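You operate a simulated robot arm through the tools that you are given. There is no shell and no other tool. Be economical: measure what you need, move in short steps, check, and stop when the job is done.

You are at the controls of a simulated two-armed robot. One attempt, no reset.

Task
Set the clamp block to 28.6 mm and lock the end stop at 280 mm.
Fine: the block stays where it stands.

It is judged by the outcome, as a careful person would: the job done as asked, and still so three seconds after it is handed in. It fails if anything else is knocked over, pushed out of place, dropped, spilled or broken.

Robot
Two 7-joint arms with fingered hands on one trunk, on a base that drives. Base frame: it is fixed to the floor where the robot stands at the start and does not move with it; the origin is under the middle of the robot, x ahead of it, y to its left, z up. Lengths are in mm, angles in rad, forces in N, time in s.
The left shoulder is at the start at [88, 170, 1161], the right one opposite. With the tool pointing down near the work surface each hand reaches from about 340 to 780 mm from the robot's upright axis, wherever it stands, measured 20 degrees to its own side. Places, roughly: clamp block knob [500, 200, 900]; end stop [500, 1200, 900]; end stop lever [500, 1100, 900]. Payload 4 kg a hand.
The TCP of each hand is the grasp point between the finger pads, 26 mm short of the fingertips. In the tool frame z runs along the fingers and y along their closing line. The gripper opens to 132 mm. The gripper's body begins 73 mm behind the TCP. The gripper is a hand of 4 fingers: y runs from the thumb to the fingers, the wrist lies at [0, 0, -224] in the tool frame, and closing takes about 1.5 s.
Orientation is that of the tool frame in the base frame, as a unit quaternion [w, x, y, z]. With the fingers straight down and closing along the base's y, the tool's x points along the base's -x, its y along +y and its z along -z.

Tools
- The arms move only by the tool arm_command. It takes "left_targets", "right_targets" or both (then of equal length, played together; a hand with none holds still); each is a list of rows, each a list of 7 numbers: the turn, a rotation vector about the base's x, y, z in rad, then the shift along the base's x, y, z in mm, then the opening, from 0 (shut) to 1 (fully open). In form: [[wx, wy, wz, dx, dy, dz, grip], ...]. A call has 1 to 12 rows; each row shifts and turns the commanded pose from where the row before left it. Rows are played at 5 a second. More than 50 mm and 0.15 rad between two rows, or a gripper value outside its range, and nothing of the call is played. Where a pose cannot be reached the arm comes as near as it can. A force on the tool above 40 N (or 10 N above the force at the start of the call, whichever is more), or a blocked arm, ends the call early, and 0.2 s more pass. Each finger travels about 108 mm/s and halts on what it meets, pressing with about 32 N; the grip force reading is that of the motor and also rises with nothing between the fingers. The clock runs only during rows and for 0.2 s after the last one: add rows that do not move to give the fingers time. It gives the time, the measured TCP pose, the force on the tool (base axes), the opening and the grip force at its end, in the units of the frame above (readings bear some noise), with the torque about the TCP (base axes, N m) and any sound that the robot's microphone picked up, and new pictures: "show" is both (left out), scene, wrist or none (wrist: the cameras of the hands that moved).
- Cameras (640 x 400 px; columns grow to the right, rows downward): "scene" is now at [172.7, 35.2, 1335.4]; the picture's right is [0.38, -0.93, 0.00], its down [-0.55, -0.22, -0.81] and it looks along [0.75, 0.30, -0.59] (base axes); focal length 266 px, centre (320, 200). "left" rides on the left gripper at [-73, 6, -94] in its tool frame; the picture's right is [-0.08, -1.00, 0.00], its down [0.78, -0.06, -0.62] and it looks along [0.61, -0.05, 0.79] (tool axes); focal length 230 px, centre (320, 200). "right" rides on the right gripper at [73, 6, -94] in its tool frame; the picture's right is [-0.08, 1.00, 0.00], its down [-0.78, -0.06, -0.62] and it looks along [-0.61, -0.05, 0.79] (tool axes); focal length 230 px, centre (320, 200). There is no depth. A picture from a camera that has moved, and an enlarged one, comes with that camera's place and axes in the base frame and with its lens.
- lift_body(by): slides the trunk up (or, below 0, down) by that many mm; the arms and the scene camera ride with it, the base frame stays. It gives what a move gives, with no picture.
- drive_base(legs): drives the robot by 1 to 6 legs, each [ahead, left, turn to the left] in mm, mm and rad, along the robot's own axes; the way and the turn of a leg run together, so that a leg with both is an arc; at most 1500 mm and 3.142 rad a leg. The arms and the cameras ride along, it lands a little off, and it stops where it bumps. It gives what a move gives, and a new picture of the scene camera.
- hand_shape(shape, hand): the hand has 4 fingers and takes this shape, open, in about a second: jaw (thumb against the fingers, like two jaws); tri (thumb and two fingers); tip (a fingertip pinch); poke (one finger out to press); point (the index stretched); flat (the hand flat); cup (the hand cupped); fist (a fist). The gripper value then closes the fingers along that shape, each until it touches; the sizes above hold for jaw. It gives what a move gives, with no picture.
- pan_tilt(pan, tilt): turns the head with the scene camera to pan (to the left, within 1.396 rad either way) and tilt (down, from -0.506 to 1.204), counted from straight ahead of the robot. It gives what a move gives, and a new picture of the scene camera.
- enlarge(camera, box): a new picture of the part [left, top, right, bottom] of that camera's present view, enlarged. No time passes.
- sign_off(): hands the job in; it is judged then, once.

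Work in short steps. Places have to be worked out from the pictures, the camera data and where the tool is seen: move nearer, look again, correct. Check each grasp and each placing, and mend what went wrong. You have 120 turns and 260 pictures in all, those below and enlarged ones among them. Open the grippers and draw the arms clear of the work before you hand the job in, unless the task says otherwise; then end with one line.

The tools are called by a JSON object that holds its "api" and its "payload". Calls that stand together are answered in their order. arm_command: Moves the arms, as the interface text tells. Its arguments: {"type":"object","properties":{"left_targets":{"type":"array"},"right_targets":{"type":"array"},"show":{"type":"string","enum":["both","scene","wrist","none"]}},"required":[]} The other tools are called the same way: lift_body (by) slides the trunk up or down; hand_shape (shape, hand) gives the hand a shape; drive_base (legs) drives the base; pan_tilt (pan, tilt) turns the head that bears the scene camera; enlarge (camera, box) takes an enlarged picture of a part of a camera's view; sign_off () hands the job in.

At the start:

```text
clock: 0.0
left_position: [490.9, 349.9, 1151.8]
left_tcp_rot: [0.0, 0.0, 1.0, 0.0]
left_ft_force: [-0.1, 0.1, 0.4]
left_moment: [0.01, -0.02, -0.03]
left_width: 132.0
left_finger_force: 0.0
left_shape: jaw
right_position: [529.0, -49.9, 1123.1]
right_tcp_rot: [0.0, 0.0, 1.0, 0.0]
right_ft_force: [-0.4, -0.6, 0.2]
right_moment: [0.0, 0.0, 0.02]
right_width: 131.8
right_finger_force: 0.0
right_shape: jaw
trunk travel left (down, up): [-175.0, 176.0]
robot x, y, heading: [-2.8, 0.3, -0.0]
head pan, tilt: [0.387, 0.635]
```

scene: 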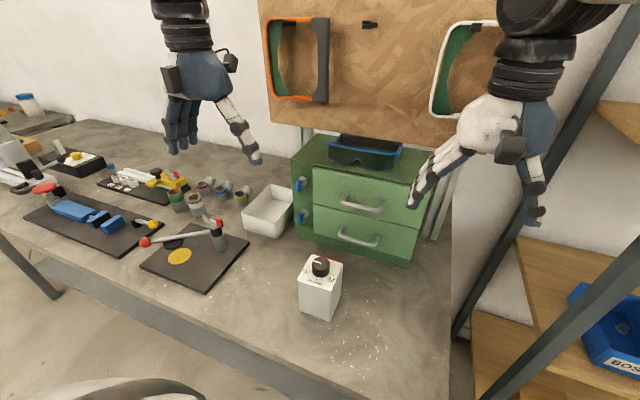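
right: 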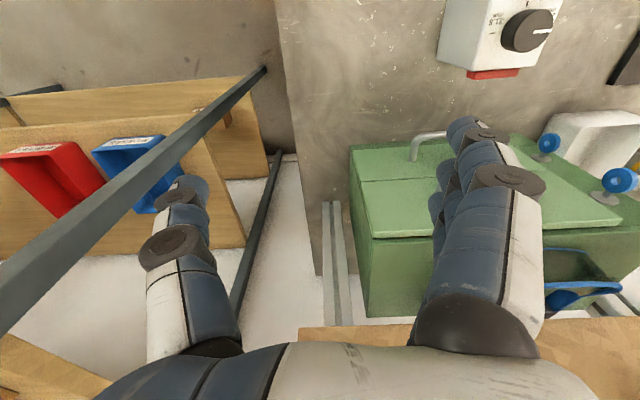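
left: 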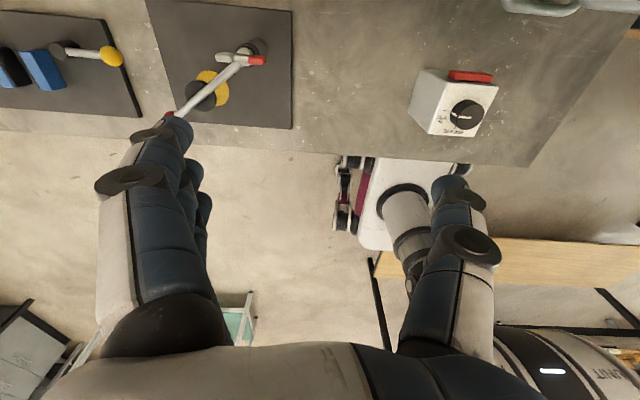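

The white block with the black knob is near the middle of the scene picture. I enlarge it to read the scale, and the left-hand fixtures as well.

{"api": "enlarge", "payload": {"camera": "scene", "box": [280, 240, 360, 330]}}

{"api": "enlarge", "payload": {"camera": "left", "box": [400, 50, 510, 150]}}

{"api": "enlarge", "payload": {"camera": "scene", "box": [0, 130, 260, 300]}}

```text
4.44 times, centred on (320, 285) of scene
camera zoom: at [172.7, 35.2, 1335.4], right [0.38, -0.93, 0.0], down [-0.55, -0.22, -0.81], along [0.75, 0.3, -0.59], focal length 1182 px, centre (320, -178)
```

zoom: 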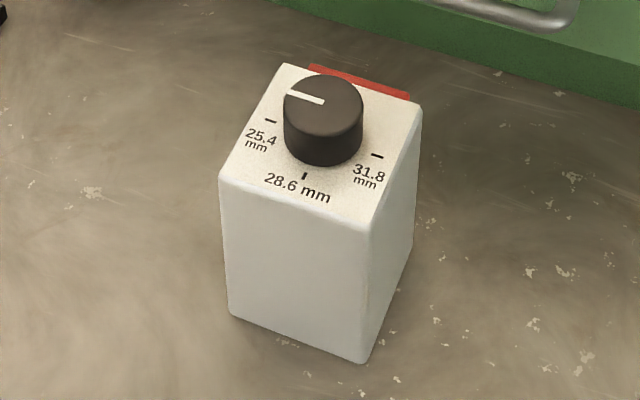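

```text
4.00 times, centred on (455, 100) of left
camera zoom: at [564.2, 356.6, 1244.7], right [0.08, -1.0, 0.0], down [-0.78, -0.06, 0.62], along [-0.61, -0.05, -0.79], focal length 920 px, centre (-220, 600)
```

zoom: 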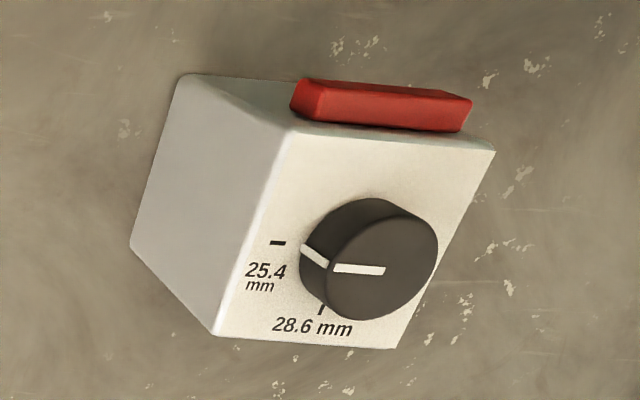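

```text
2.35 times, centred on (130, 215) of scene
camera zoom: at [172.7, 35.2, 1335.4], right [0.38, -0.93, 0.0], down [-0.55, -0.22, -0.81], along [0.75, 0.3, -0.59], focal length 626 px, centre (767, 165)
```

zoom: 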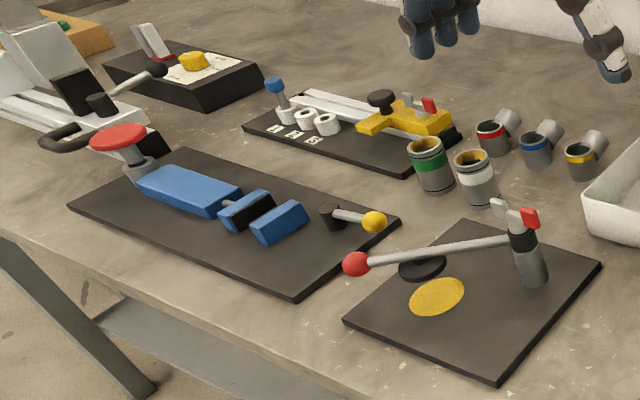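

Triangulating from both cameras puts the knob top near [485, 159, 945]. The pointer is at about 25.4 and needs roughly +90° about z. I look at the red part and the wrist view of the right hand before moving.

{"api": "enlarge", "payload": {"camera": "right", "box": [420, 0, 580, 90]}}

{"api": "pan_tilt", "payload": {"pan": 1.1, "tilt": 0.5}}

```text
4.00 times, centred on (500, 45) of right
camera zoom: at [454.8, -44.2, 1217.3], right [0.08, 1.0, 0.0], down [0.78, -0.06, 0.62], along [0.61, -0.05, -0.79], focal length 920 px, centre (-400, 820)
```

zoom: 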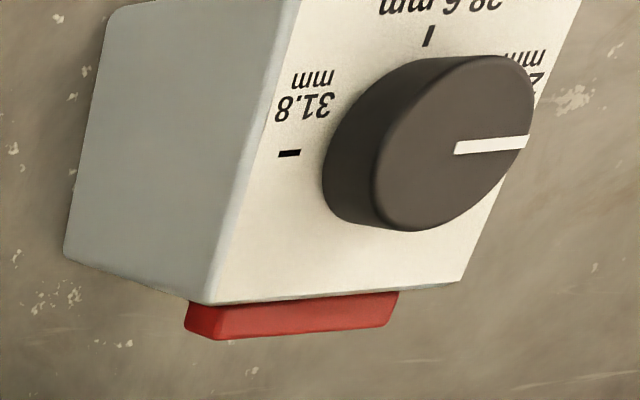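

```text
clock: 1.1
left_position: [491.3, 350.4, 1151.1]
left_tcp_rot: [0.0, 0.0, 1.0, 0.0]
left_ft_force: [0.2, 0.1, -0.3]
left_moment: [0.02, 0.0, 0.02]
left_width: 132.1
left_finger_force: 0.1
left_shape: jaw
right_position: [527.8, -50.0, 1123.2]
right_tcp_rot: [0.0, -0.001, 1.0, 0.0]
right_ft_force: [0.2, -1.0, 0.1]
right_moment: [0.04, 0.01, -0.02]
right_width: 131.9
right_finger_force: 0.1
right_shape: jaw
trunk travel left (down, up): [-175.0, 176.0]
robot x, y, heading: [1.9, -3.0, 0.006]
head pan, tilt: [1.1, 0.499]
camera scene: at [133.2, 83.2, 1347.4], right [0.89, -0.45, 0.0], down [-0.22, -0.43, -0.88], along [0.4, 0.78, -0.48], focal length 266 px, centre (320, 200)
```

scene: 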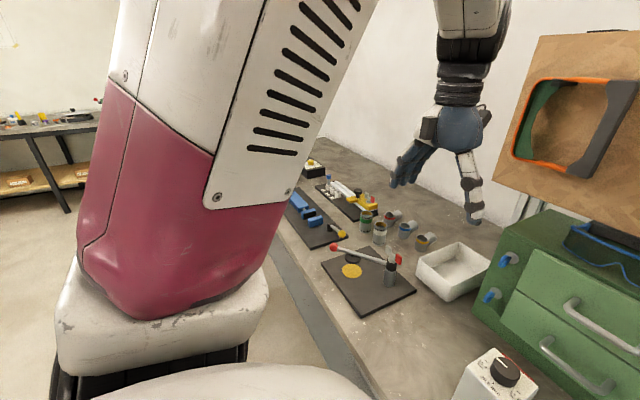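

The knob top is at about [482, 159, 943], and the red part stays below the block top. I bring the left hand above the knob, yawed -45° beforehand, and draw the right hand aside.

{"api": "arm_command", "payload": {"left_targets": [[0, 0, -0.131, -1.5, -32, -18, 1], [0, 0, -0.131, -1.5, -32, -18, 1], [0, 0, -0.131, -1.5, -32, -18, 1], [0, 0, -0.131, -1.5, -32, -18, 1], [0, 0, -0.131, -1.5, -32, -18, 1], [0, 0, -0.131, -1.5, -31, -18, 1], [0, 0, 0, 0, 0, 0, 1]], "right_targets": [[0, 0, 0, -10, -30, 0, 1], [0, 0, 0, -10, -30, 0, 1], [0, 0, 0, -10, -30, 0, 1], [0, 0, 0, -10, -30, 0, 1], [0, 0, 0, -10, -30, 0, 1], [0, 0, 0, -10, -30, 0, 1], [0, 0, 0, 0, 0, 0, 1]], "show": "none"}}

{"api": "pan_tilt", "payload": {"pan": 0.3, "tilt": 0.8}}

{"api": "enlarge", "payload": {"camera": "left", "box": [160, 0, 480, 200]}}

```text
clock: 2.7
left_position: [484.1, 155.5, 1041.3]
left_tcp_rot: [0.003, 0.383, 0.924, -0.005]
left_ft_force: [0.4, 0.2, 0.6]
left_moment: [-0.01, 0.02, -0.04]
left_width: 132.0
left_finger_force: 0.1
left_shape: jaw
right_position: [466.5, -225.7, 1122.8]
right_tcp_rot: [0.0, -0.001, 1.0, 0.0]
right_ft_force: [0.3, 0.5, 0.9]
right_moment: [-0.01, 0.03, 0.0]
right_width: 131.7
right_finger_force: 0.0
right_shape: jaw
trunk travel left (down, up): [-175.0, 176.0]
robot x, y, heading: [-2.0, -1.7, 0.002]
head pan, tilt: [1.1, 0.499]
```

```text
clock: 3.8
left_position: [482.5, 154.8, 1042.4]
left_tcp_rot: [0.0, 0.382, 0.924, -0.004]
left_ft_force: [0.0, 0.5, -0.4]
left_moment: [0.03, -0.05, -0.03]
left_width: 131.8
left_finger_force: 0.0
left_shape: jaw
right_position: [467.9, -226.0, 1122.5]
right_tcp_rot: [-0.001, 0.0, 1.0, 0.001]
right_ft_force: [-0.4, -0.8, 0.1]
right_moment: [0.01, 0.01, 0.03]
right_width: 131.8
right_finger_force: 0.0
right_shape: jaw
trunk travel left (down, up): [-175.0, 176.0]
robot x, y, heading: [-0.1, 1.8, 0.0]
head pan, tilt: [0.3, 0.799]
camera scene: at [176.5, 41.6, 1366.9], right [0.42, -0.91, 0.0], down [-0.26, -0.12, -0.96], along [0.87, 0.4, -0.28], focal length 266 px, centre (320, 200)
```

scene: 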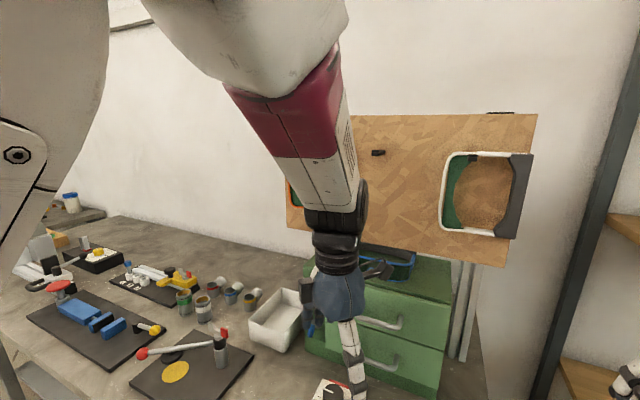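

```text
2.00 times, centred on (320, 100) of left
camera zoom: at [540.1, 108.9, 1135.8], right [-0.65, -0.76, 0.01], down [-0.6, 0.52, 0.61], along [-0.47, 0.39, -0.79], focal length 460 px, centre (320, 400)
```

zoom: 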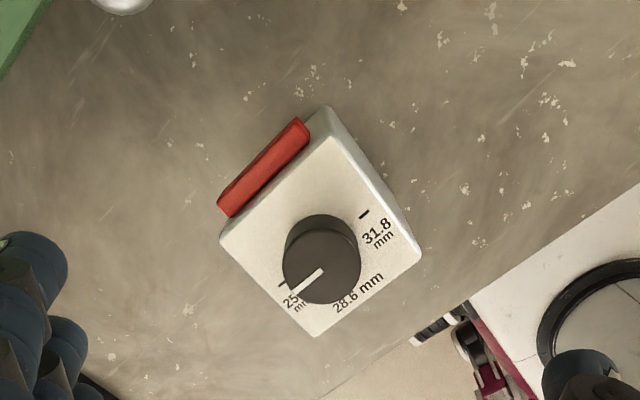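

The left camera puts the knob axis at about [479, 155.5], with the pointer exactly on the 25.4 tick. I centre over it, partly close the hand and lower to TCP z≈965.

{"api": "arm_command", "payload": {"left_targets": [[0, 0, 0, -3, 0.5, -15, 0.7], [0, 0, 0, 0, 0, -20, 0.5], [0, 0, 0, 0, 0, -20, 0.5], [0, 0, 0, 0, 0, -15, 0.5], [0, 0, 0, 0, 0, -6, 0.5], [0, 0, 0, 0, 0, 0, 0.5]], "show": "wrist"}}

{"api": "pan_tilt", "payload": {"pan": 0.3, "tilt": 1.0}}

```text
clock: 5.2
left_position: [479.9, 159.6, 966.7]
left_tcp_rot: [0.001, 0.383, 0.924, 0.0]
left_ft_force: [0.8, -0.4, 0.1]
left_moment: [-0.02, -0.03, -0.03]
left_width: 66.6
left_finger_force: 0.0
left_shape: jaw
right_position: [467.4, -226.3, 1122.9]
right_tcp_rot: [-0.001, 0.0, 1.0, 0.0]
right_ft_force: [0.3, 0.4, 0.3]
right_moment: [-0.02, -0.02, 0.0]
right_width: 131.9
right_finger_force: 0.1
right_shape: jaw
trunk travel left (down, up): [-175.0, 176.0]
robot x, y, heading: [-0.6, 0.9, 0.002]
head pan, tilt: [0.3, 0.799]
camera left: at [535.5, 112.9, 1060.0], right [-0.65, -0.76, 0.0], down [-0.6, 0.51, 0.62], along [-0.47, 0.4, -0.79], focal length 230 px, centre (320, 200)
```

left: 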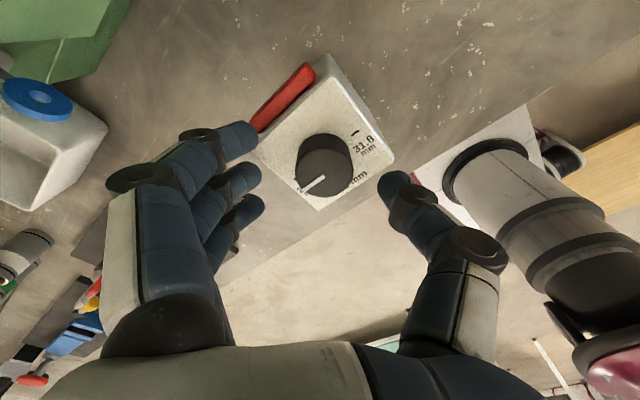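

```text
clock: 5.9
left_position: [478.8, 159.9, 967.4]
left_tcp_rot: [-0.001, 0.382, 0.924, 0.0]
left_ft_force: [0.7, -0.6, 0.4]
left_moment: [0.02, 0.04, 0.01]
left_width: 66.8
left_finger_force: 0.2
left_shape: jaw
right_position: [467.1, -225.4, 1123.3]
right_tcp_rot: [0.0, 0.0, 1.0, 0.0]
right_ft_force: [-0.5, 0.6, -0.3]
right_moment: [0.02, 0.0, 0.02]
right_width: 131.8
right_finger_force: 0.1
right_shape: jaw
trunk travel left (down, up): [-175.0, 176.0]
robot x, y, heading: [1.4, -3.6, -0.001]
head pan, tilt: [0.3, 1.0]
camera scene: at [175.9, 29.9, 1338.5], right [0.31, -0.95, 0.0], down [-0.53, -0.18, -0.83], along [0.79, 0.26, -0.56], focal length 266 px, centre (320, 200)
```

scene: 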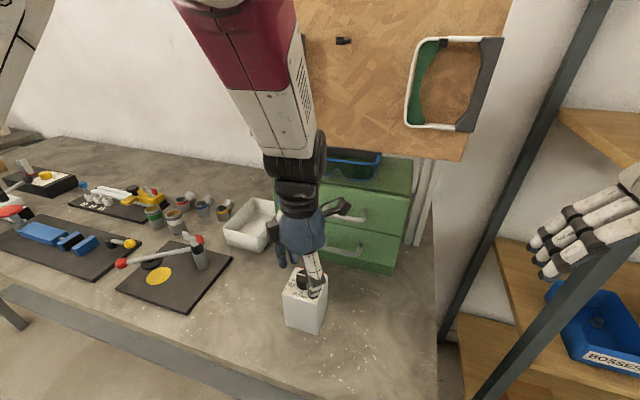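

I enlarge the wrist view to check the centring and the finger height against the knob.

{"api": "enlarge", "payload": {"camera": "left", "box": [200, 50, 440, 250]}}

{"api": "enlarge", "payload": {"camera": "scene", "box": [260, 230, 350, 340]}}

```text
2.00 times, centred on (320, 150) of left
camera zoom: at [535.5, 113.0, 1059.9], right [-0.65, -0.76, 0.0], down [-0.6, 0.51, 0.62], along [-0.47, 0.4, -0.79], focal length 460 px, centre (320, 300)
```

zoom: 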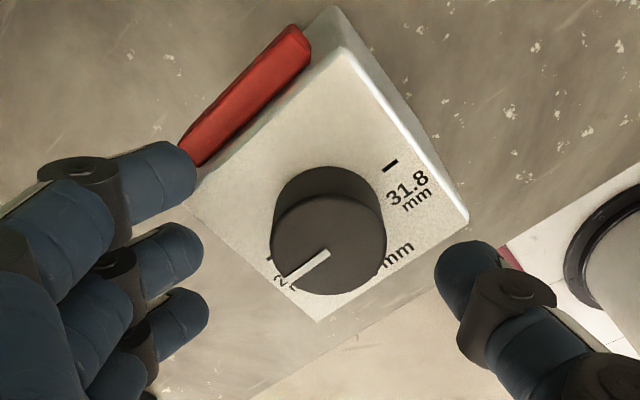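

```text
3.64 times, centred on (305, 285) of scene
camera zoom: at [175.9, 29.9, 1338.5], right [0.31, -0.95, 0.0], down [-0.53, -0.18, -0.83], along [0.79, 0.26, -0.56], focal length 967 px, centre (374, -109)
```

zoom: 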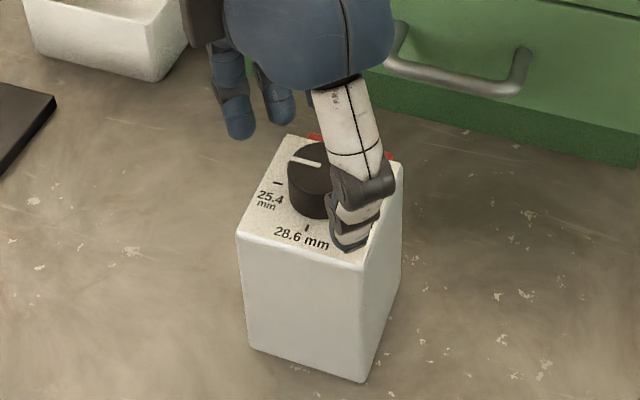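

The knob axis is about [480.5, 156.5], so I shift by (+1, -3), lower to z≈956 and close gradually.

{"api": "arm_command", "payload": {"left_targets": [[0, 0, 0, 1, -3, -5, 0.5], [0, 0, 0, 0, 0, -5, 0.5], [0, 0, 0, 0, 0, 0, 0.4], [0, 0, 0, 0, 0, 0, 0.33], [0, 0, 0, 0, 0, 0, 0.3], [0, 0, 0, 0, 0, 0, 0.3]], "show": "both"}}

{"api": "enlarge", "payload": {"camera": "left", "box": [200, 50, 440, 250]}}

{"api": "enlarge", "payload": {"camera": "scene", "box": [260, 230, 350, 340]}}

```text
clock: 7.3
left_position: [480.5, 155.3, 955.8]
left_tcp_rot: [0.0, 0.383, 0.924, 0.0]
left_ft_force: [-0.2, 0.4, 0.3]
left_moment: [0.0, 0.0, -0.01]
left_width: 40.0
left_finger_force: 0.1
left_shape: jaw
right_position: [467.5, -226.7, 1122.7]
right_tcp_rot: [0.0, 0.0, 1.0, 0.0]
right_ft_force: [0.2, -0.5, -0.1]
right_moment: [-0.01, 0.03, 0.0]
right_width: 132.0
right_finger_force: 0.2
right_shape: jaw
trunk travel left (down, up): [-175.0, 176.0]
robot x, y, heading: [-2.2, -1.3, 0.003]
head pan, tilt: [0.3, 1.0]
camera scene: at [174.8, 28.7, 1334.8], right [0.3, -0.95, 0.0], down [-0.57, -0.18, -0.8], along [0.76, 0.24, -0.6], focal length 266 px, centre (320, 200)
camera left: at [536.0, 109.8, 1049.6], right [-0.65, -0.76, 0.0], down [-0.6, 0.51, 0.62], along [-0.47, 0.4, -0.79], focal length 230 px, centre (320, 200)
```

scene: 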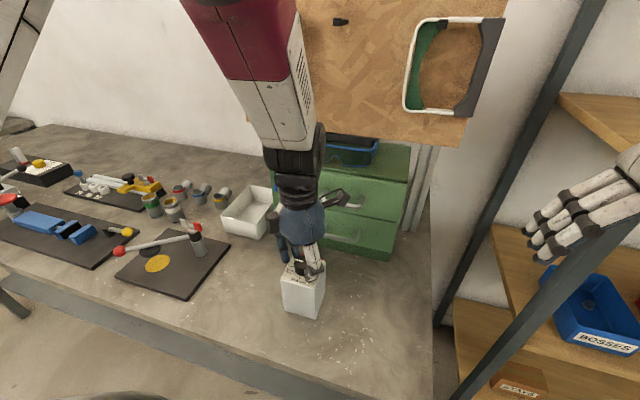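
left: 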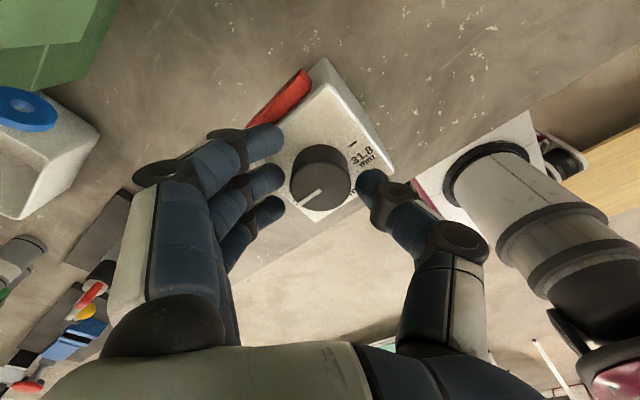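

```text
2.00 times, centred on (320, 150) of left
camera zoom: at [536.0, 109.8, 1049.6], right [-0.65, -0.76, 0.0], down [-0.6, 0.51, 0.62], along [-0.47, 0.4, -0.79], focal length 460 px, centre (320, 300)
```

zoom: 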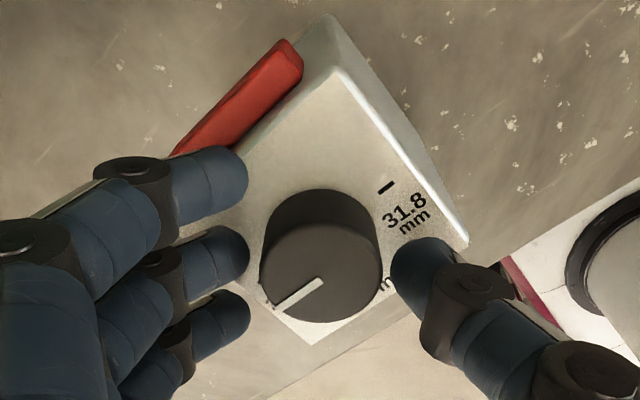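

```text
3.64 times, centred on (305, 285) of scene
camera zoom: at [174.8, 28.7, 1334.8], right [0.3, -0.95, 0.0], down [-0.57, -0.18, -0.8], along [0.76, 0.24, -0.6], focal length 967 px, centre (374, -109)
```

zoom: 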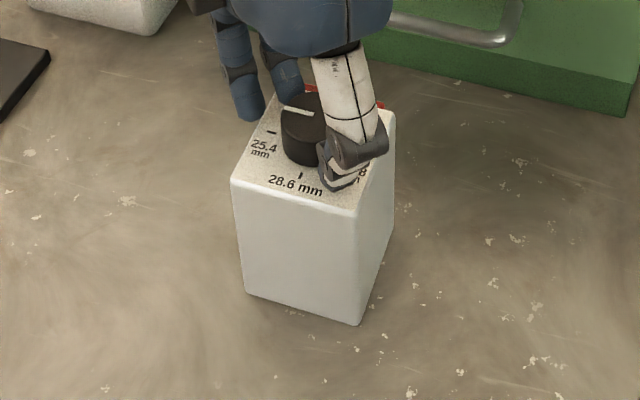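

The finger gaps look even and nothing has touched. I close onto the knob in small steps.

{"api": "arm_command", "payload": {"left_targets": [[0, 0, 0, 0, 0, 0, 0.27], [0, 0, 0, 0, 0, 0, 0.25], [0, 0, 0, 0, 0, 0, 0.23], [0, 0, 0, 0, 0, 0, 0.21], [0, 0, 0, 0, 0, 0, 0.21]], "show": "none"}}

{"api": "enlarge", "payload": {"camera": "left", "box": [200, 50, 440, 250]}}

```text
clock: 8.5
left_position: [479.0, 156.8, 956.5]
left_tcp_rot: [0.0, 0.382, 0.924, 0.0]
left_ft_force: [-0.1, -0.8, 1.1]
left_moment: [-0.01, -0.02, 0.0]
left_width: 28.2
left_finger_force: 0.0
left_shape: jaw
right_position: [465.9, -226.5, 1122.4]
right_tcp_rot: [0.0, 0.0, 1.0, 0.0]
right_ft_force: [0.6, 0.6, 0.2]
right_moment: [-0.03, 0.0, -0.05]
right_width: 131.9
right_finger_force: 0.0
right_shape: jaw
trunk travel left (down, up): [-175.0, 176.0]
robot x, y, heading: [-0.8, -0.1, 0.002]
head pan, tilt: [0.3, 1.0]
```

```text
2.00 times, centred on (320, 150) of left
camera zoom: at [535.9, 109.7, 1049.7], right [-0.65, -0.76, 0.0], down [-0.6, 0.51, 0.62], along [-0.47, 0.4, -0.79], focal length 460 px, centre (320, 300)
```

zoom: 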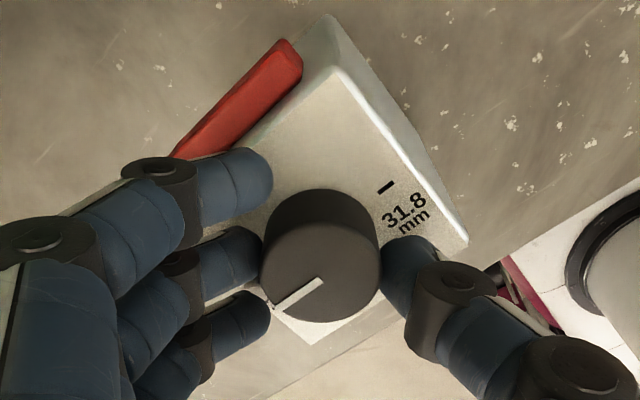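

There is no contact yet at 28 mm, so I keep closing.

{"api": "arm_command", "payload": {"left_targets": [[0, 0, 0, 0, 0, 0, 0.19], [0, 0, 0, 0, 0, 0, 0.17], [0, 0, 0, 0, 0, 0, 0.15], [0, 0, 0, 0, 0, 0, 0.13], [0, 0, 0, 0, 0, 0, 0.13]], "show": "none"}}

{"api": "enlarge", "payload": {"camera": "left", "box": [200, 50, 440, 250]}}

```text
clock: 9.7
left_position: [478.5, 156.5, 957.7]
left_tcp_rot: [0.0, 0.384, 0.923, -0.001]
left_ft_force: [-2.6, -0.8, 6.9]
left_moment: [0.1, -0.1, -0.01]
left_width: 10.7
left_finger_force: 31.5
left_shape: jaw
right_position: [466.4, -225.8, 1123.1]
right_tcp_rot: [0.001, 0.0, 1.0, 0.0]
right_ft_force: [-0.3, -0.7, 0.1]
right_moment: [-0.04, -0.02, -0.02]
right_width: 131.7
right_finger_force: 0.0
right_shape: jaw
trunk travel left (down, up): [-175.0, 176.0]
robot x, y, heading: [1.6, -2.3, 0.001]
head pan, tilt: [0.3, 1.0]
```

```text
2.00 times, centred on (320, 150) of left
camera zoom: at [535.3, 109.2, 1050.8], right [-0.65, -0.76, 0.0], down [-0.6, 0.51, 0.62], along [-0.47, 0.4, -0.79], focal length 460 px, centre (320, 300)
```

zoom: 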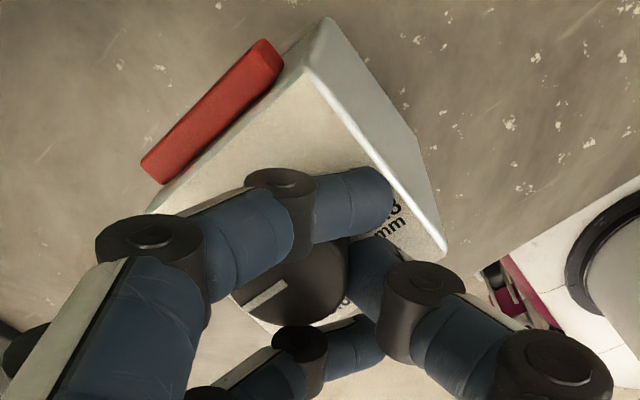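

The outer fingers slid past the knob and the block seems to have shifted a little. I open again, lift clear and look.

{"api": "arm_command", "payload": {"left_targets": [[0, 0, 0, 0, 0, 0, 0.25], [0, 0, 0, 0, 0, 0, 0.4], [0, 0, 0, 0, 0, 0, 0.5], [0, 0, 0, 0, 0, 30, 0.5], [0, 0, 0, 0, 0, 40, 0.5], [0, 0, 0, 0, 0, 20, 0.5], [0, 0, 0, 0, 0, 0, 0.5]], "show": "both"}}

{"api": "enlarge", "payload": {"camera": "left", "box": [200, 50, 440, 250]}}

{"api": "enlarge", "payload": {"camera": "scene", "box": [260, 230, 350, 340]}}

```text
clock: 11.3
left_position: [478.0, 156.6, 1045.7]
left_tcp_rot: [-0.003, 0.383, 0.924, -0.001]
left_ft_force: [-0.2, 0.3, -0.1]
left_moment: [-0.03, -0.05, -0.01]
left_width: 65.3
left_finger_force: 0.2
left_shape: jaw
right_position: [467.6, -226.3, 1123.1]
right_tcp_rot: [0.0, 0.001, 1.0, 0.0]
right_ft_force: [0.7, -0.2, 0.1]
right_moment: [-0.01, 0.01, -0.03]
right_width: 131.7
right_finger_force: 0.0
right_shape: jaw
trunk travel left (down, up): [-175.0, 176.0]
robot x, y, heading: [1.6, -0.8, -0.004]
head pan, tilt: [0.3, 1.0]
camera scene: at [176.0, 43.1, 1365.2], right [0.44, -0.9, 0.0], down [-0.27, -0.13, -0.95], along [0.86, 0.42, -0.3], focal length 266 px, centre (320, 200)
camera left: at [534.8, 109.4, 1139.4], right [-0.65, -0.76, 0.0], down [-0.59, 0.51, 0.62], along [-0.47, 0.4, -0.78], focal length 230 px, centre (320, 200)
```

scene: 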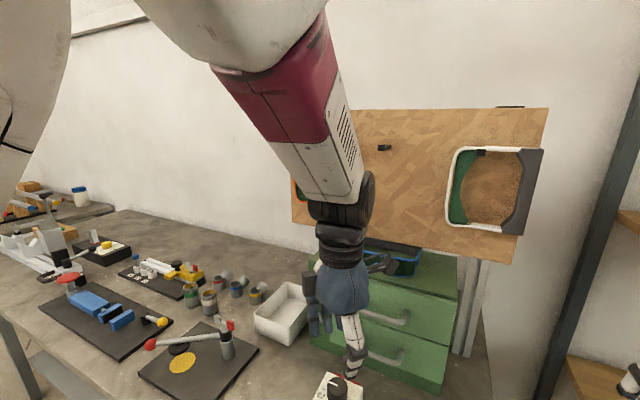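
left: 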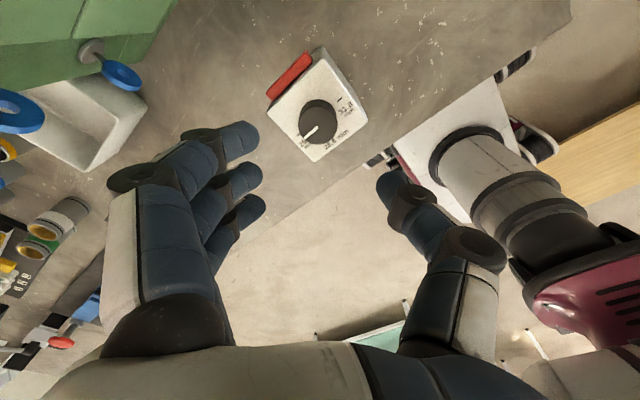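

```text
2.00 times, centred on (320, 150) of left
camera zoom: at [534.8, 109.4, 1139.4], right [-0.65, -0.76, 0.0], down [-0.59, 0.51, 0.62], along [-0.47, 0.4, -0.78], focal length 460 px, centre (320, 300)
```

zoom: 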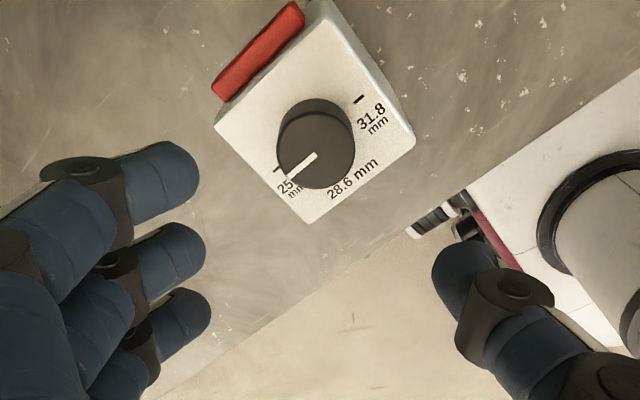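

```text
3.64 times, centred on (305, 285) of scene
camera zoom: at [176.0, 43.1, 1365.2], right [0.44, -0.9, 0.0], down [-0.27, -0.13, -0.95], along [0.86, 0.42, -0.3], focal length 967 px, centre (374, -109)
```

zoom: 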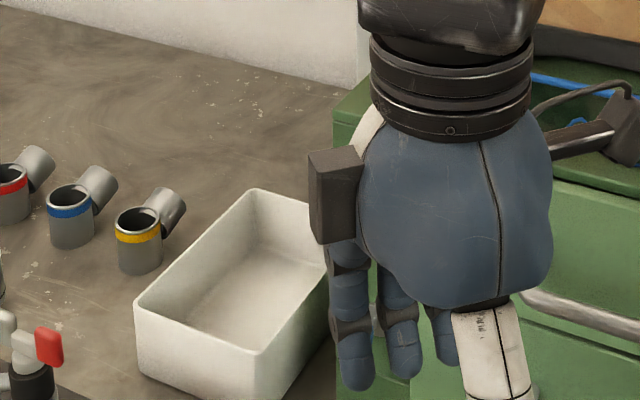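

The knob is still at [481, 157] with its pointer unchanged, so the block has not moved. I try the "tri" shape, which suits a round knob better, and look at it from here.

{"api": "hand_shape", "payload": {"hand": "left", "shape": "tri"}}

{"api": "arm_command", "payload": {"left_targets": [[0, 0, 0, 0, 0, 20, 0.5], [0, 0, 0, 0, 0, 0, 0.3], [0, 0, 0, 0, 0, 0, 0.3], [0, 0, 0, 0, 0, 0, 0.3]], "show": "wrist"}}

```text
clock: 12.2
left_position: [478.1, 156.6, 1046.0]
left_tcp_rot: [-0.002, 0.384, 0.923, -0.001]
left_ft_force: [0.4, 0.4, -0.4]
left_moment: [0.01, 0.0, 0.01]
left_width: 132.2
left_finger_force: 0.1
left_shape: tri
right_position: [468.0, -226.5, 1122.5]
right_tcp_rot: [0.0, 0.001, 1.0, 0.001]
right_ft_force: [0.3, -0.9, -0.2]
right_moment: [0.01, 0.0, 0.03]
right_width: 132.0
right_finger_force: 0.0
right_shape: jaw
trunk travel left (down, up): [-175.0, 176.0]
robot x, y, heading: [3.5, -0.2, 0.004]
head pan, tilt: [0.3, 1.0]
```

```text
clock: 13.2
left_position: [478.5, 154.8, 1068.8]
left_tcp_rot: [0.0, 0.383, 0.924, 0.001]
left_ft_force: [0.1, -0.6, -0.7]
left_moment: [0.03, 0.03, -0.04]
left_width: 40.3
left_finger_force: 0.2
left_shape: tri
right_position: [467.3, -227.4, 1123.2]
right_tcp_rot: [0.0, 0.0, 1.0, -0.001]
right_ft_force: [0.2, 0.1, -0.2]
right_moment: [-0.01, 0.03, 0.06]
right_width: 131.6
right_finger_force: 0.1
right_shape: jaw
trunk travel left (down, up): [-175.0, 176.0]
robot x, y, heading: [0.8, -0.4, -0.0]
head pan, tilt: [0.3, 1.0]
camera left: at [534.8, 108.5, 1162.1], right [-0.65, -0.76, 0.0], down [-0.6, 0.51, 0.62], along [-0.47, 0.4, -0.79], focal length 230 px, centre (320, 200)
```

left: 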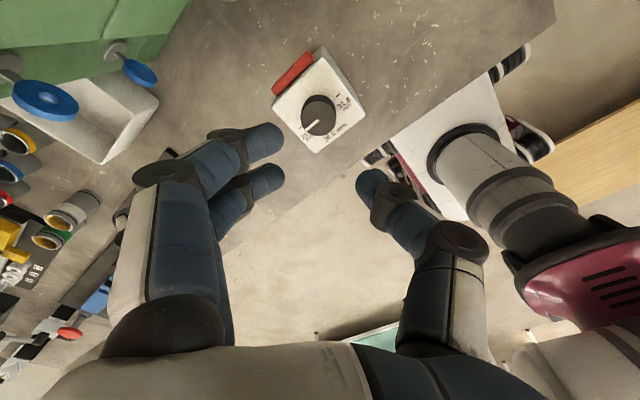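

In "tri" the thumb faces only one of the two fingers. I look at "tip" for comparison.

{"api": "hand_shape", "payload": {"hand": "left", "shape": "tip"}}

{"api": "arm_command", "payload": {"left_targets": [[0, 0, 0, 0, 0, 0, 0.5], [0, 0, 0, 0, 0, 0, 0.3], [0, 0, 0, 0, 0, 0, 0.3], [0, 0, 0, 0, 0, 0, 0.3]], "show": "both"}}

```text
clock: 14.1
left_position: [478.9, 155.7, 1068.1]
left_tcp_rot: [0.0, 0.384, 0.923, 0.001]
left_ft_force: [-1.3, -0.2, 0.2]
left_moment: [0.02, -0.01, 0.01]
left_width: 131.9
left_finger_force: 0.0
left_shape: tip
right_position: [466.9, -225.8, 1122.9]
right_tcp_rot: [0.0, 0.0, 1.0, 0.0]
right_ft_force: [-0.6, 0.1, 1.0]
right_moment: [-0.03, 0.01, -0.02]
right_width: 132.0
right_finger_force: 0.0
right_shape: jaw
trunk travel left (down, up): [-175.0, 176.0]
robot x, y, heading: [-0.1, -0.9, -0.004]
head pan, tilt: [0.3, 1.0]
```

```text
clock: 15.1
left_position: [479.5, 155.3, 1067.7]
left_tcp_rot: [0.0, 0.383, 0.924, 0.0]
left_ft_force: [0.7, 0.5, -0.9]
left_moment: [0.01, 0.0, -0.01]
left_width: 39.8
left_finger_force: 0.0
left_shape: tip
right_position: [466.6, -226.0, 1122.8]
right_tcp_rot: [0.001, 0.0, 1.0, 0.0]
right_ft_force: [-0.4, -0.1, -0.6]
right_moment: [0.0, 0.0, -0.03]
right_width: 131.8
right_finger_force: 0.1
right_shape: jaw
trunk travel left (down, up): [-175.0, 176.0]
robot x, y, heading: [-0.9, -1.4, -0.001]
head pan, tilt: [0.3, 1.0]
camera scene: at [158.4, 22.8, 1306.3], right [0.3, -0.96, 0.0], down [-0.8, -0.25, -0.54], along [0.52, 0.16, -0.84], focal length 266 px, centre (320, 200)
camera left: at [534.8, 108.9, 1161.9], right [-0.65, -0.76, 0.0], down [-0.6, 0.51, 0.62], along [-0.47, 0.4, -0.79], focal length 230 px, centre (320, 200)
```

scene: 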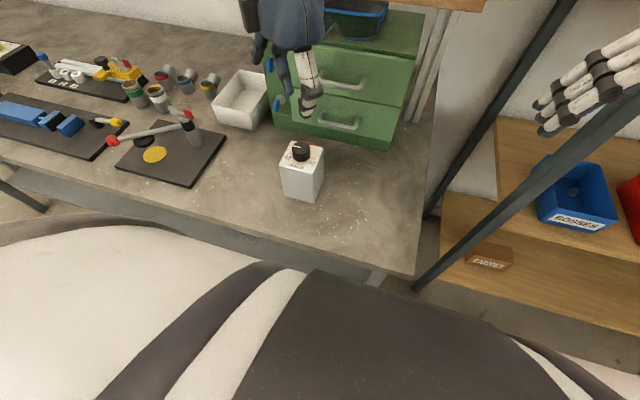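
left: 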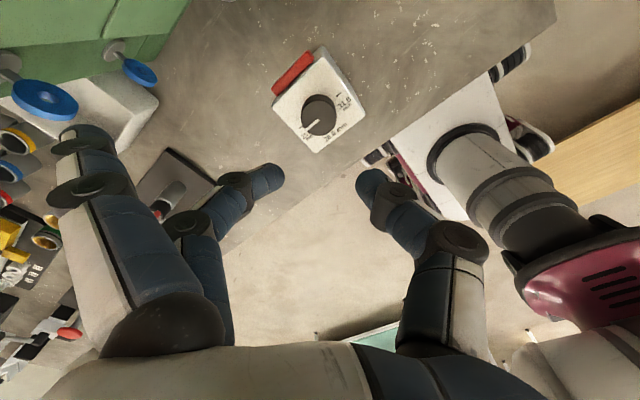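

"Tip" gives a clean thumb-to-finger pinch on the centre line. I shift by about (+1.5, +1), lower to z≈955 and begin closing.

{"api": "arm_command", "payload": {"left_targets": [[0, 0, 0, 1.5, 1, -30, 0.5], [0, 0, 0, 0, 0, -35, 0.5], [0, 0, 0, 0, 0, -30, 0.5], [0, 0, 0, 0, 0, -17, 0.5], [0, 0, 0, 0, 0, 0, 0.35], [0, 0, 0, 0, 0, 0, 0.3], [0, 0, 0, 0, 0, 0, 0.25], [0, 0, 0, 0, 0, 0, 0.22], [0, 0, 0, 0, 0, 0, 0.22]], "show": "none"}}

{"api": "enlarge", "payload": {"camera": "left", "box": [200, 50, 440, 250]}}

{"api": "enlarge", "payload": {"camera": "scene", "box": [240, 110, 360, 220]}}

```text
clock: 17.1
left_position: [481.2, 158.2, 956.2]
left_tcp_rot: [0.0, 0.384, 0.923, 0.0]
left_ft_force: [-1.3, -1.4, 0.8]
left_moment: [-0.06, 0.03, 0.04]
left_width: 30.8
left_finger_force: 0.1
left_shape: tip
right_position: [466.6, -226.7, 1122.8]
right_tcp_rot: [0.0, 0.001, 1.0, 0.0]
right_ft_force: [-0.3, 0.5, 0.9]
right_moment: [0.0, 0.02, 0.02]
right_width: 132.0
right_finger_force: 0.0
right_shape: jaw
trunk travel left (down, up): [-175.0, 176.0]
robot x, y, heading: [1.8, -0.4, -0.001]
head pan, tilt: [0.3, 1.0]
```

```text
2.00 times, centred on (320, 150) of left
camera zoom: at [537.6, 111.2, 1049.9], right [-0.65, -0.76, 0.0], down [-0.6, 0.51, 0.62], along [-0.47, 0.4, -0.79], focal length 460 px, centre (320, 300)
```

zoom: 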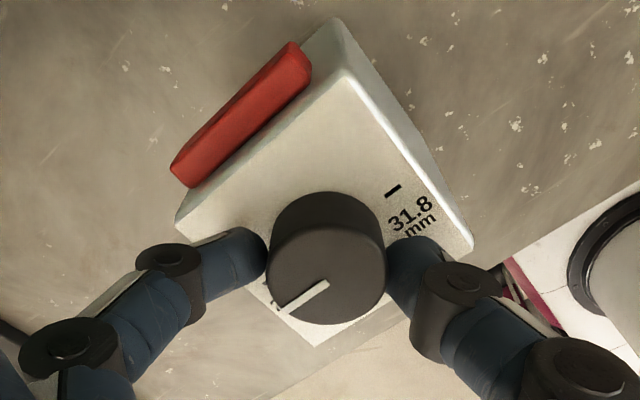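

```text
3.64 times, centred on (300, 165) of scene
camera zoom: at [158.1, 22.6, 1306.4], right [0.3, -0.96, 0.0], down [-0.8, -0.25, -0.54], along [0.52, 0.16, -0.84], focal length 967 px, centre (393, 327)
```

zoom: 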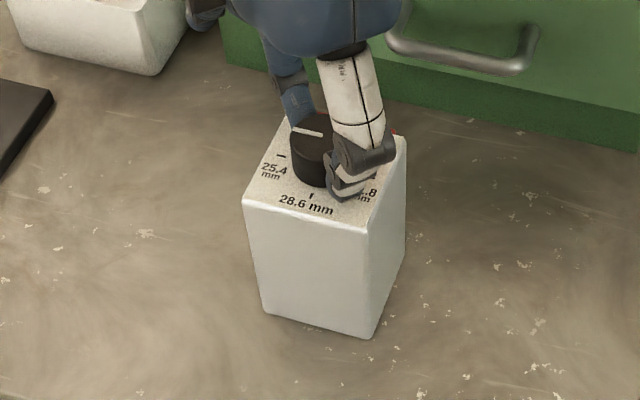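

The thumb touched first with a small sideways force. I ease the hand 1 mm back along the closing line and close to grip.

{"api": "arm_command", "payload": {"left_targets": [[0, 0, 0, -0.8, -0.8, 0, 0.22], [0, 0, 0, 0, 0, 0, 0.2], [0, 0, 0, 0, 0, 0, 0.18], [0, 0, 0, 0, 0, 0, 0.16], [0, 0, 0, 0, 0, 0, 0.16]], "show": "none"}}

{"api": "enlarge", "payload": {"camera": "left", "box": [200, 50, 440, 250]}}

```text
clock: 18.3
left_position: [480.0, 157.0, 955.3]
left_tcp_rot: [0.0, 0.384, 0.923, 0.0]
left_ft_force: [-0.2, 0.9, -0.5]
left_moment: [-0.01, -0.03, 0.0]
left_width: 26.6
left_finger_force: 31.9
left_shape: tip
right_position: [466.7, -225.9, 1123.0]
right_tcp_rot: [0.0, 0.0, 1.0, 0.0]
right_ft_force: [0.4, 0.0, 0.7]
right_moment: [0.02, -0.02, 0.0]
right_width: 132.0
right_finger_force: 0.0
right_shape: jaw
trunk travel left (down, up): [-175.0, 176.0]
robot x, y, heading: [3.0, 2.3, 0.003]
head pan, tilt: [0.3, 1.0]
```

```text
2.00 times, centred on (320, 150) of left
camera zoom: at [536.7, 110.0, 1049.1], right [-0.65, -0.76, 0.0], down [-0.6, 0.51, 0.62], along [-0.47, 0.4, -0.79], focal length 460 px, centre (320, 300)
```

zoom: 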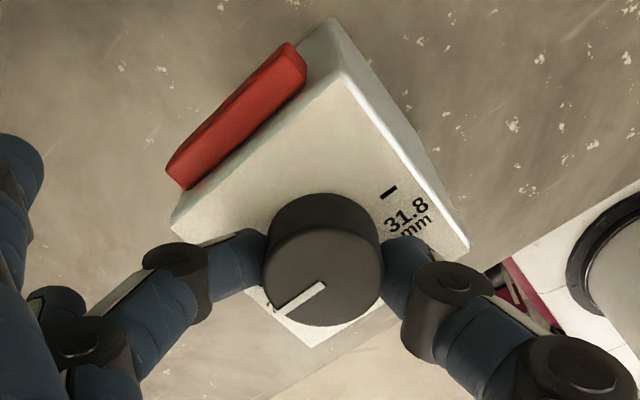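

It is gripped firmly (about 32 N) and the side forces are near zero. I turn +0.3 rad as a test and check for slip and block motion.

{"api": "arm_command", "payload": {"left_targets": [[0, 0, 0.1, 0, 0, 0, 0.16], [0, 0, 0.1, 0, 0, 0, 0.16], [0, 0, 0.1, 0, 0, 0, 0.16]], "show": "none"}}

{"api": "enlarge", "payload": {"camera": "left", "box": [200, 50, 440, 250]}}

{"api": "enlarge", "payload": {"camera": "scene", "box": [240, 110, 360, 220]}}

```text
clock: 19.1
left_position: [480.6, 157.0, 956.0]
left_tcp_rot: [0.0, 0.24, 0.971, 0.0]
left_ft_force: [-0.8, 0.1, -0.6]
left_moment: [0.04, -0.02, 0.0]
left_width: 26.6
left_finger_force: 32.5
left_shape: tip
right_position: [466.4, -226.3, 1122.2]
right_tcp_rot: [0.0, 0.0, 1.0, 0.0]
right_ft_force: [0.2, -0.3, -0.2]
right_moment: [0.01, 0.0, 0.0]
right_width: 131.8
right_finger_force: 0.1
right_shape: jaw
trunk travel left (down, up): [-175.0, 176.0]
robot x, y, heading: [1.9, 0.2, 0.0]
head pan, tilt: [0.3, 1.0]
```

```text
2.00 times, centred on (320, 150) of left
camera zoom: at [548.6, 128.9, 1049.1], right [-0.4, -0.92, 0.0], down [-0.72, 0.31, 0.62], along [-0.57, 0.24, -0.79], focal length 460 px, centre (320, 300)
```

zoom: 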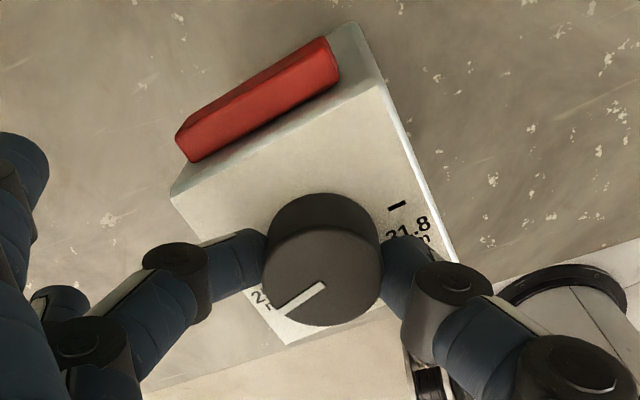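

```text
3.64 times, centred on (300, 165) of scene
camera zoom: at [158.4, 22.8, 1306.3], right [0.3, -0.96, 0.0], down [-0.8, -0.25, -0.54], along [0.52, 0.16, -0.84], focal length 967 px, centre (393, 327)
```

zoom: 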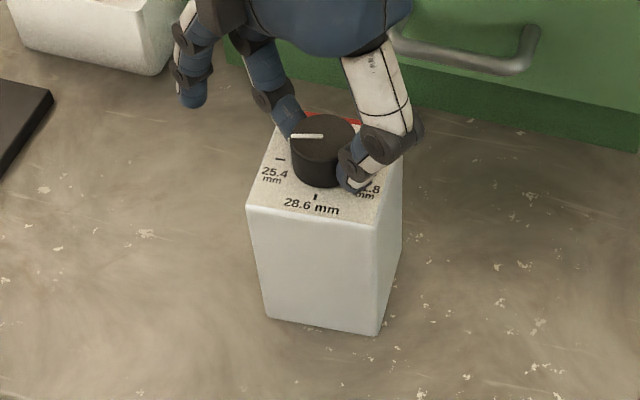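

The knob turns with the hand, but the block top edge turned about +6.7° too. I now press down slightly to add friction under the block, turn more slowly and compare.

{"api": "arm_command", "payload": {"left_targets": [[0, 0, 0, 0, 0, -1.5, 0.16], [0, 0, 0, 0, 0, -1.5, 0.16], [0, 0, 0, 0, 0, 0, 0.16]], "show": "none"}}

{"api": "enlarge", "payload": {"camera": "left", "box": [200, 50, 440, 250]}}

```text
clock: 19.9
left_position: [479.2, 158.1, 953.8]
left_tcp_rot: [0.002, 0.241, 0.971, 0.0]
left_ft_force: [2.0, -0.8, 17.4]
left_moment: [-0.01, -0.02, 0.0]
left_width: 27.1
left_finger_force: 31.6
left_shape: tip
right_position: [466.5, -227.4, 1124.0]
right_tcp_rot: [0.001, 0.0, 1.0, 0.0]
right_ft_force: [-0.3, -0.4, -0.5]
right_moment: [0.02, 0.01, 0.01]
right_width: 132.0
right_finger_force: 0.0
right_shape: jaw
trunk travel left (down, up): [-175.0, 176.0]
robot x, y, heading: [1.1, -1.6, 0.001]
head pan, tilt: [0.3, 1.0]
```

```text
2.00 times, centred on (320, 150) of left
camera zoom: at [547.6, 128.4, 1048.2], right [-0.4, -0.92, 0.0], down [-0.73, 0.31, 0.61], along [-0.56, 0.25, -0.79], focal length 460 px, centre (320, 300)
```

zoom: 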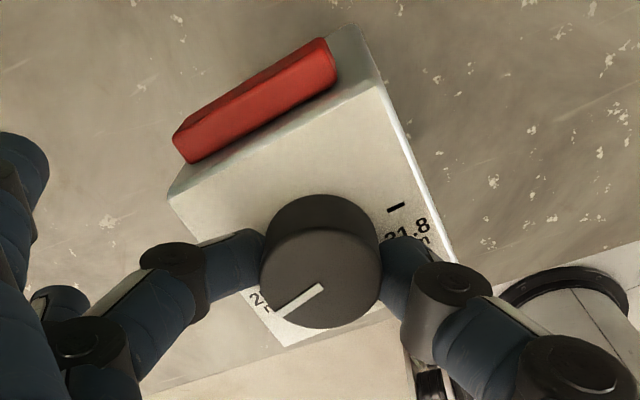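

Pressing with 17 N works and the block has not shifted. Now a slow +0.3 rad turn while pressing.

{"api": "arm_command", "payload": {"left_targets": [[0, 0, 0.03, 0, 0, 0, 0.16], [0, 0, 0.03, 0, 0, 0, 0.16], [0, 0, 0.03, 0, 0, 0, 0.16], [0, 0, 0.03, 0, 0, 0, 0.16], [0, 0, 0.03, 0, 0, 0, 0.16], [0, 0, 0.03, 0, 0, 0, 0.16], [0, 0, 0.03, 0, 0, 0, 0.16], [0, 0, 0.03, 0, 0, 0, 0.16], [0, 0, 0.03, 0, 0, 0, 0.16], [0, 0, 0.03, 0, 0, 0, 0.16]], "show": "none"}}

{"api": "enlarge", "payload": {"camera": "left", "box": [200, 50, 440, 250]}}

{"api": "enlarge", "payload": {"camera": "scene", "box": [240, 110, 360, 220]}}

```text
clock: 22.1
left_position: [478.5, 156.2, 953.3]
left_tcp_rot: [0.0, 0.091, 0.996, -0.003]
left_ft_force: [4.5, 3.6, 30.4]
left_moment: [0.13, -0.09, -0.01]
left_width: 29.7
left_finger_force: 32.7
left_shape: tip
right_position: [466.4, -225.9, 1123.5]
right_tcp_rot: [0.001, 0.0, 1.0, 0.001]
right_ft_force: [0.2, -0.3, -0.3]
right_moment: [-0.03, -0.02, -0.01]
right_width: 131.8
right_finger_force: 0.1
right_shape: jaw
trunk travel left (down, up): [-175.0, 176.0]
robot x, y, heading: [1.5, 1.0, -0.0]
head pan, tilt: [0.3, 1.0]
```

```text
2.00 times, centred on (320, 150) of left
camera zoom: at [553.3, 150.0, 1046.5], right [-0.1, -0.99, 0.01], down [-0.78, 0.09, 0.62], along [-0.61, 0.06, -0.79], focal length 460 px, centre (320, 300)
```

zoom: 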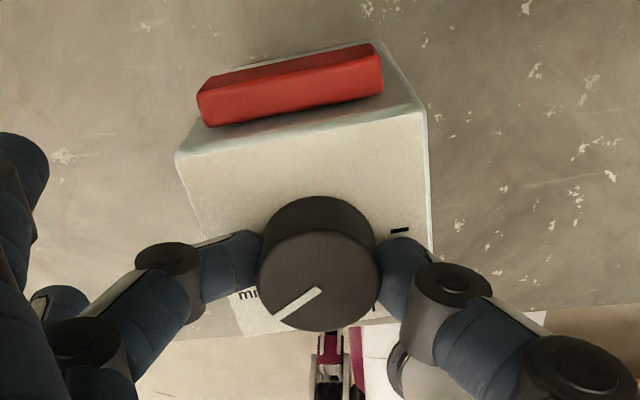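

```text
3.64 times, centred on (300, 165) of scene
camera zoom: at [156.5, 16.1, 1304.4], right [0.21, -0.98, 0.0], down [-0.84, -0.18, -0.51], along [0.5, 0.11, -0.86], focal length 967 px, centre (393, 327)
```

zoom: 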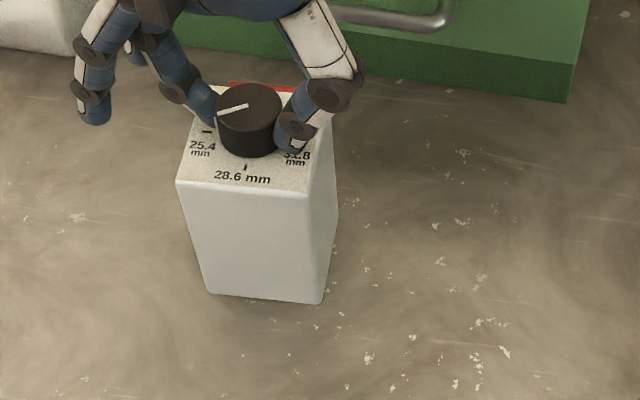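

The block yaw held at about 4–5°, so pressing while turning slowly works. I continue slowly, easing the pressure slightly.

{"api": "arm_command", "payload": {"left_targets": [[0, 0, 0.03, 0, 0, 0.8, 0.16], [0, 0, 0.04, 0, 0, 0, 0.16], [0, 0, 0.04, 0, 0, 0, 0.16], [0, 0, 0.04, 0, 0, 0, 0.16], [0, 0, 0.04, 0, 0, 0, 0.16], [0, 0, 0.04, 0, 0, 0, 0.16], [0, 0, 0.04, 0, 0, 0, 0.16], [0, 0, 0.04, 0, 0, 0, 0.16], [0, 0, 0.04, 0, 0, 0, 0.16], [0, 0, 0.04, 0, 0, 0, 0.16], [0, 0, 0.04, 0, 0, 0, 0.16], [0, 0, 0.04, 0, 0, 0, 0.16]], "show": "none"}}

{"api": "enlarge", "payload": {"camera": "left", "box": [200, 50, 440, 250]}}

{"api": "enlarge", "payload": {"camera": "scene", "box": [240, 110, 360, 220]}}

```text
clock: 24.7
left_position: [483.9, 159.6, 958.4]
left_tcp_rot: [-0.005, -0.163, 0.986, -0.037]
left_ft_force: [0.1, 0.7, -4.6]
left_moment: [0.03, 0.01, 0.03]
left_width: 28.4
left_finger_force: 31.9
left_shape: tip
right_position: [468.1, -226.1, 1123.4]
right_tcp_rot: [0.0, 0.0, 1.0, 0.001]
right_ft_force: [-0.4, 0.5, 0.3]
right_moment: [0.02, 0.01, 0.0]
right_width: 131.9
right_finger_force: 0.1
right_shape: jaw
trunk travel left (down, up): [-175.0, 176.0]
robot x, y, heading: [2.7, -0.9, 0.0]
head pan, tilt: [0.3, 1.0]
```

```text
2.00 times, centred on (320, 150) of left
camera zoom: at [551.9, 195.8, 1050.9], right [0.39, -0.92, 0.07], down [-0.73, -0.27, 0.64], along [-0.56, -0.3, -0.77], focal length 460 px, centre (320, 300)
```

zoom: 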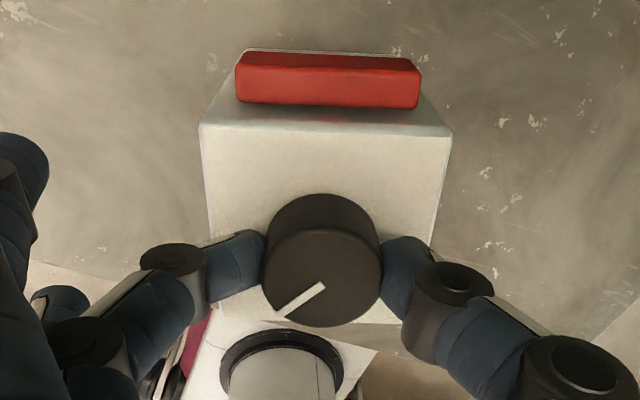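

```text
3.64 times, centred on (300, 165) of scene
camera zoom: at [158.8, 12.6, 1304.1], right [0.15, -0.99, 0.0], down [-0.85, -0.13, -0.51], along [0.51, 0.08, -0.86], focal length 967 px, centre (393, 327)
```

zoom: 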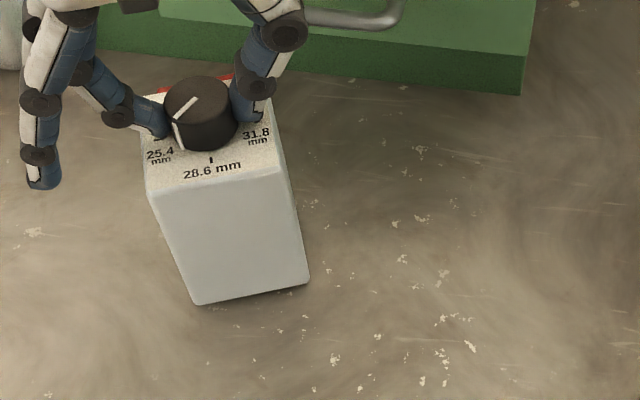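

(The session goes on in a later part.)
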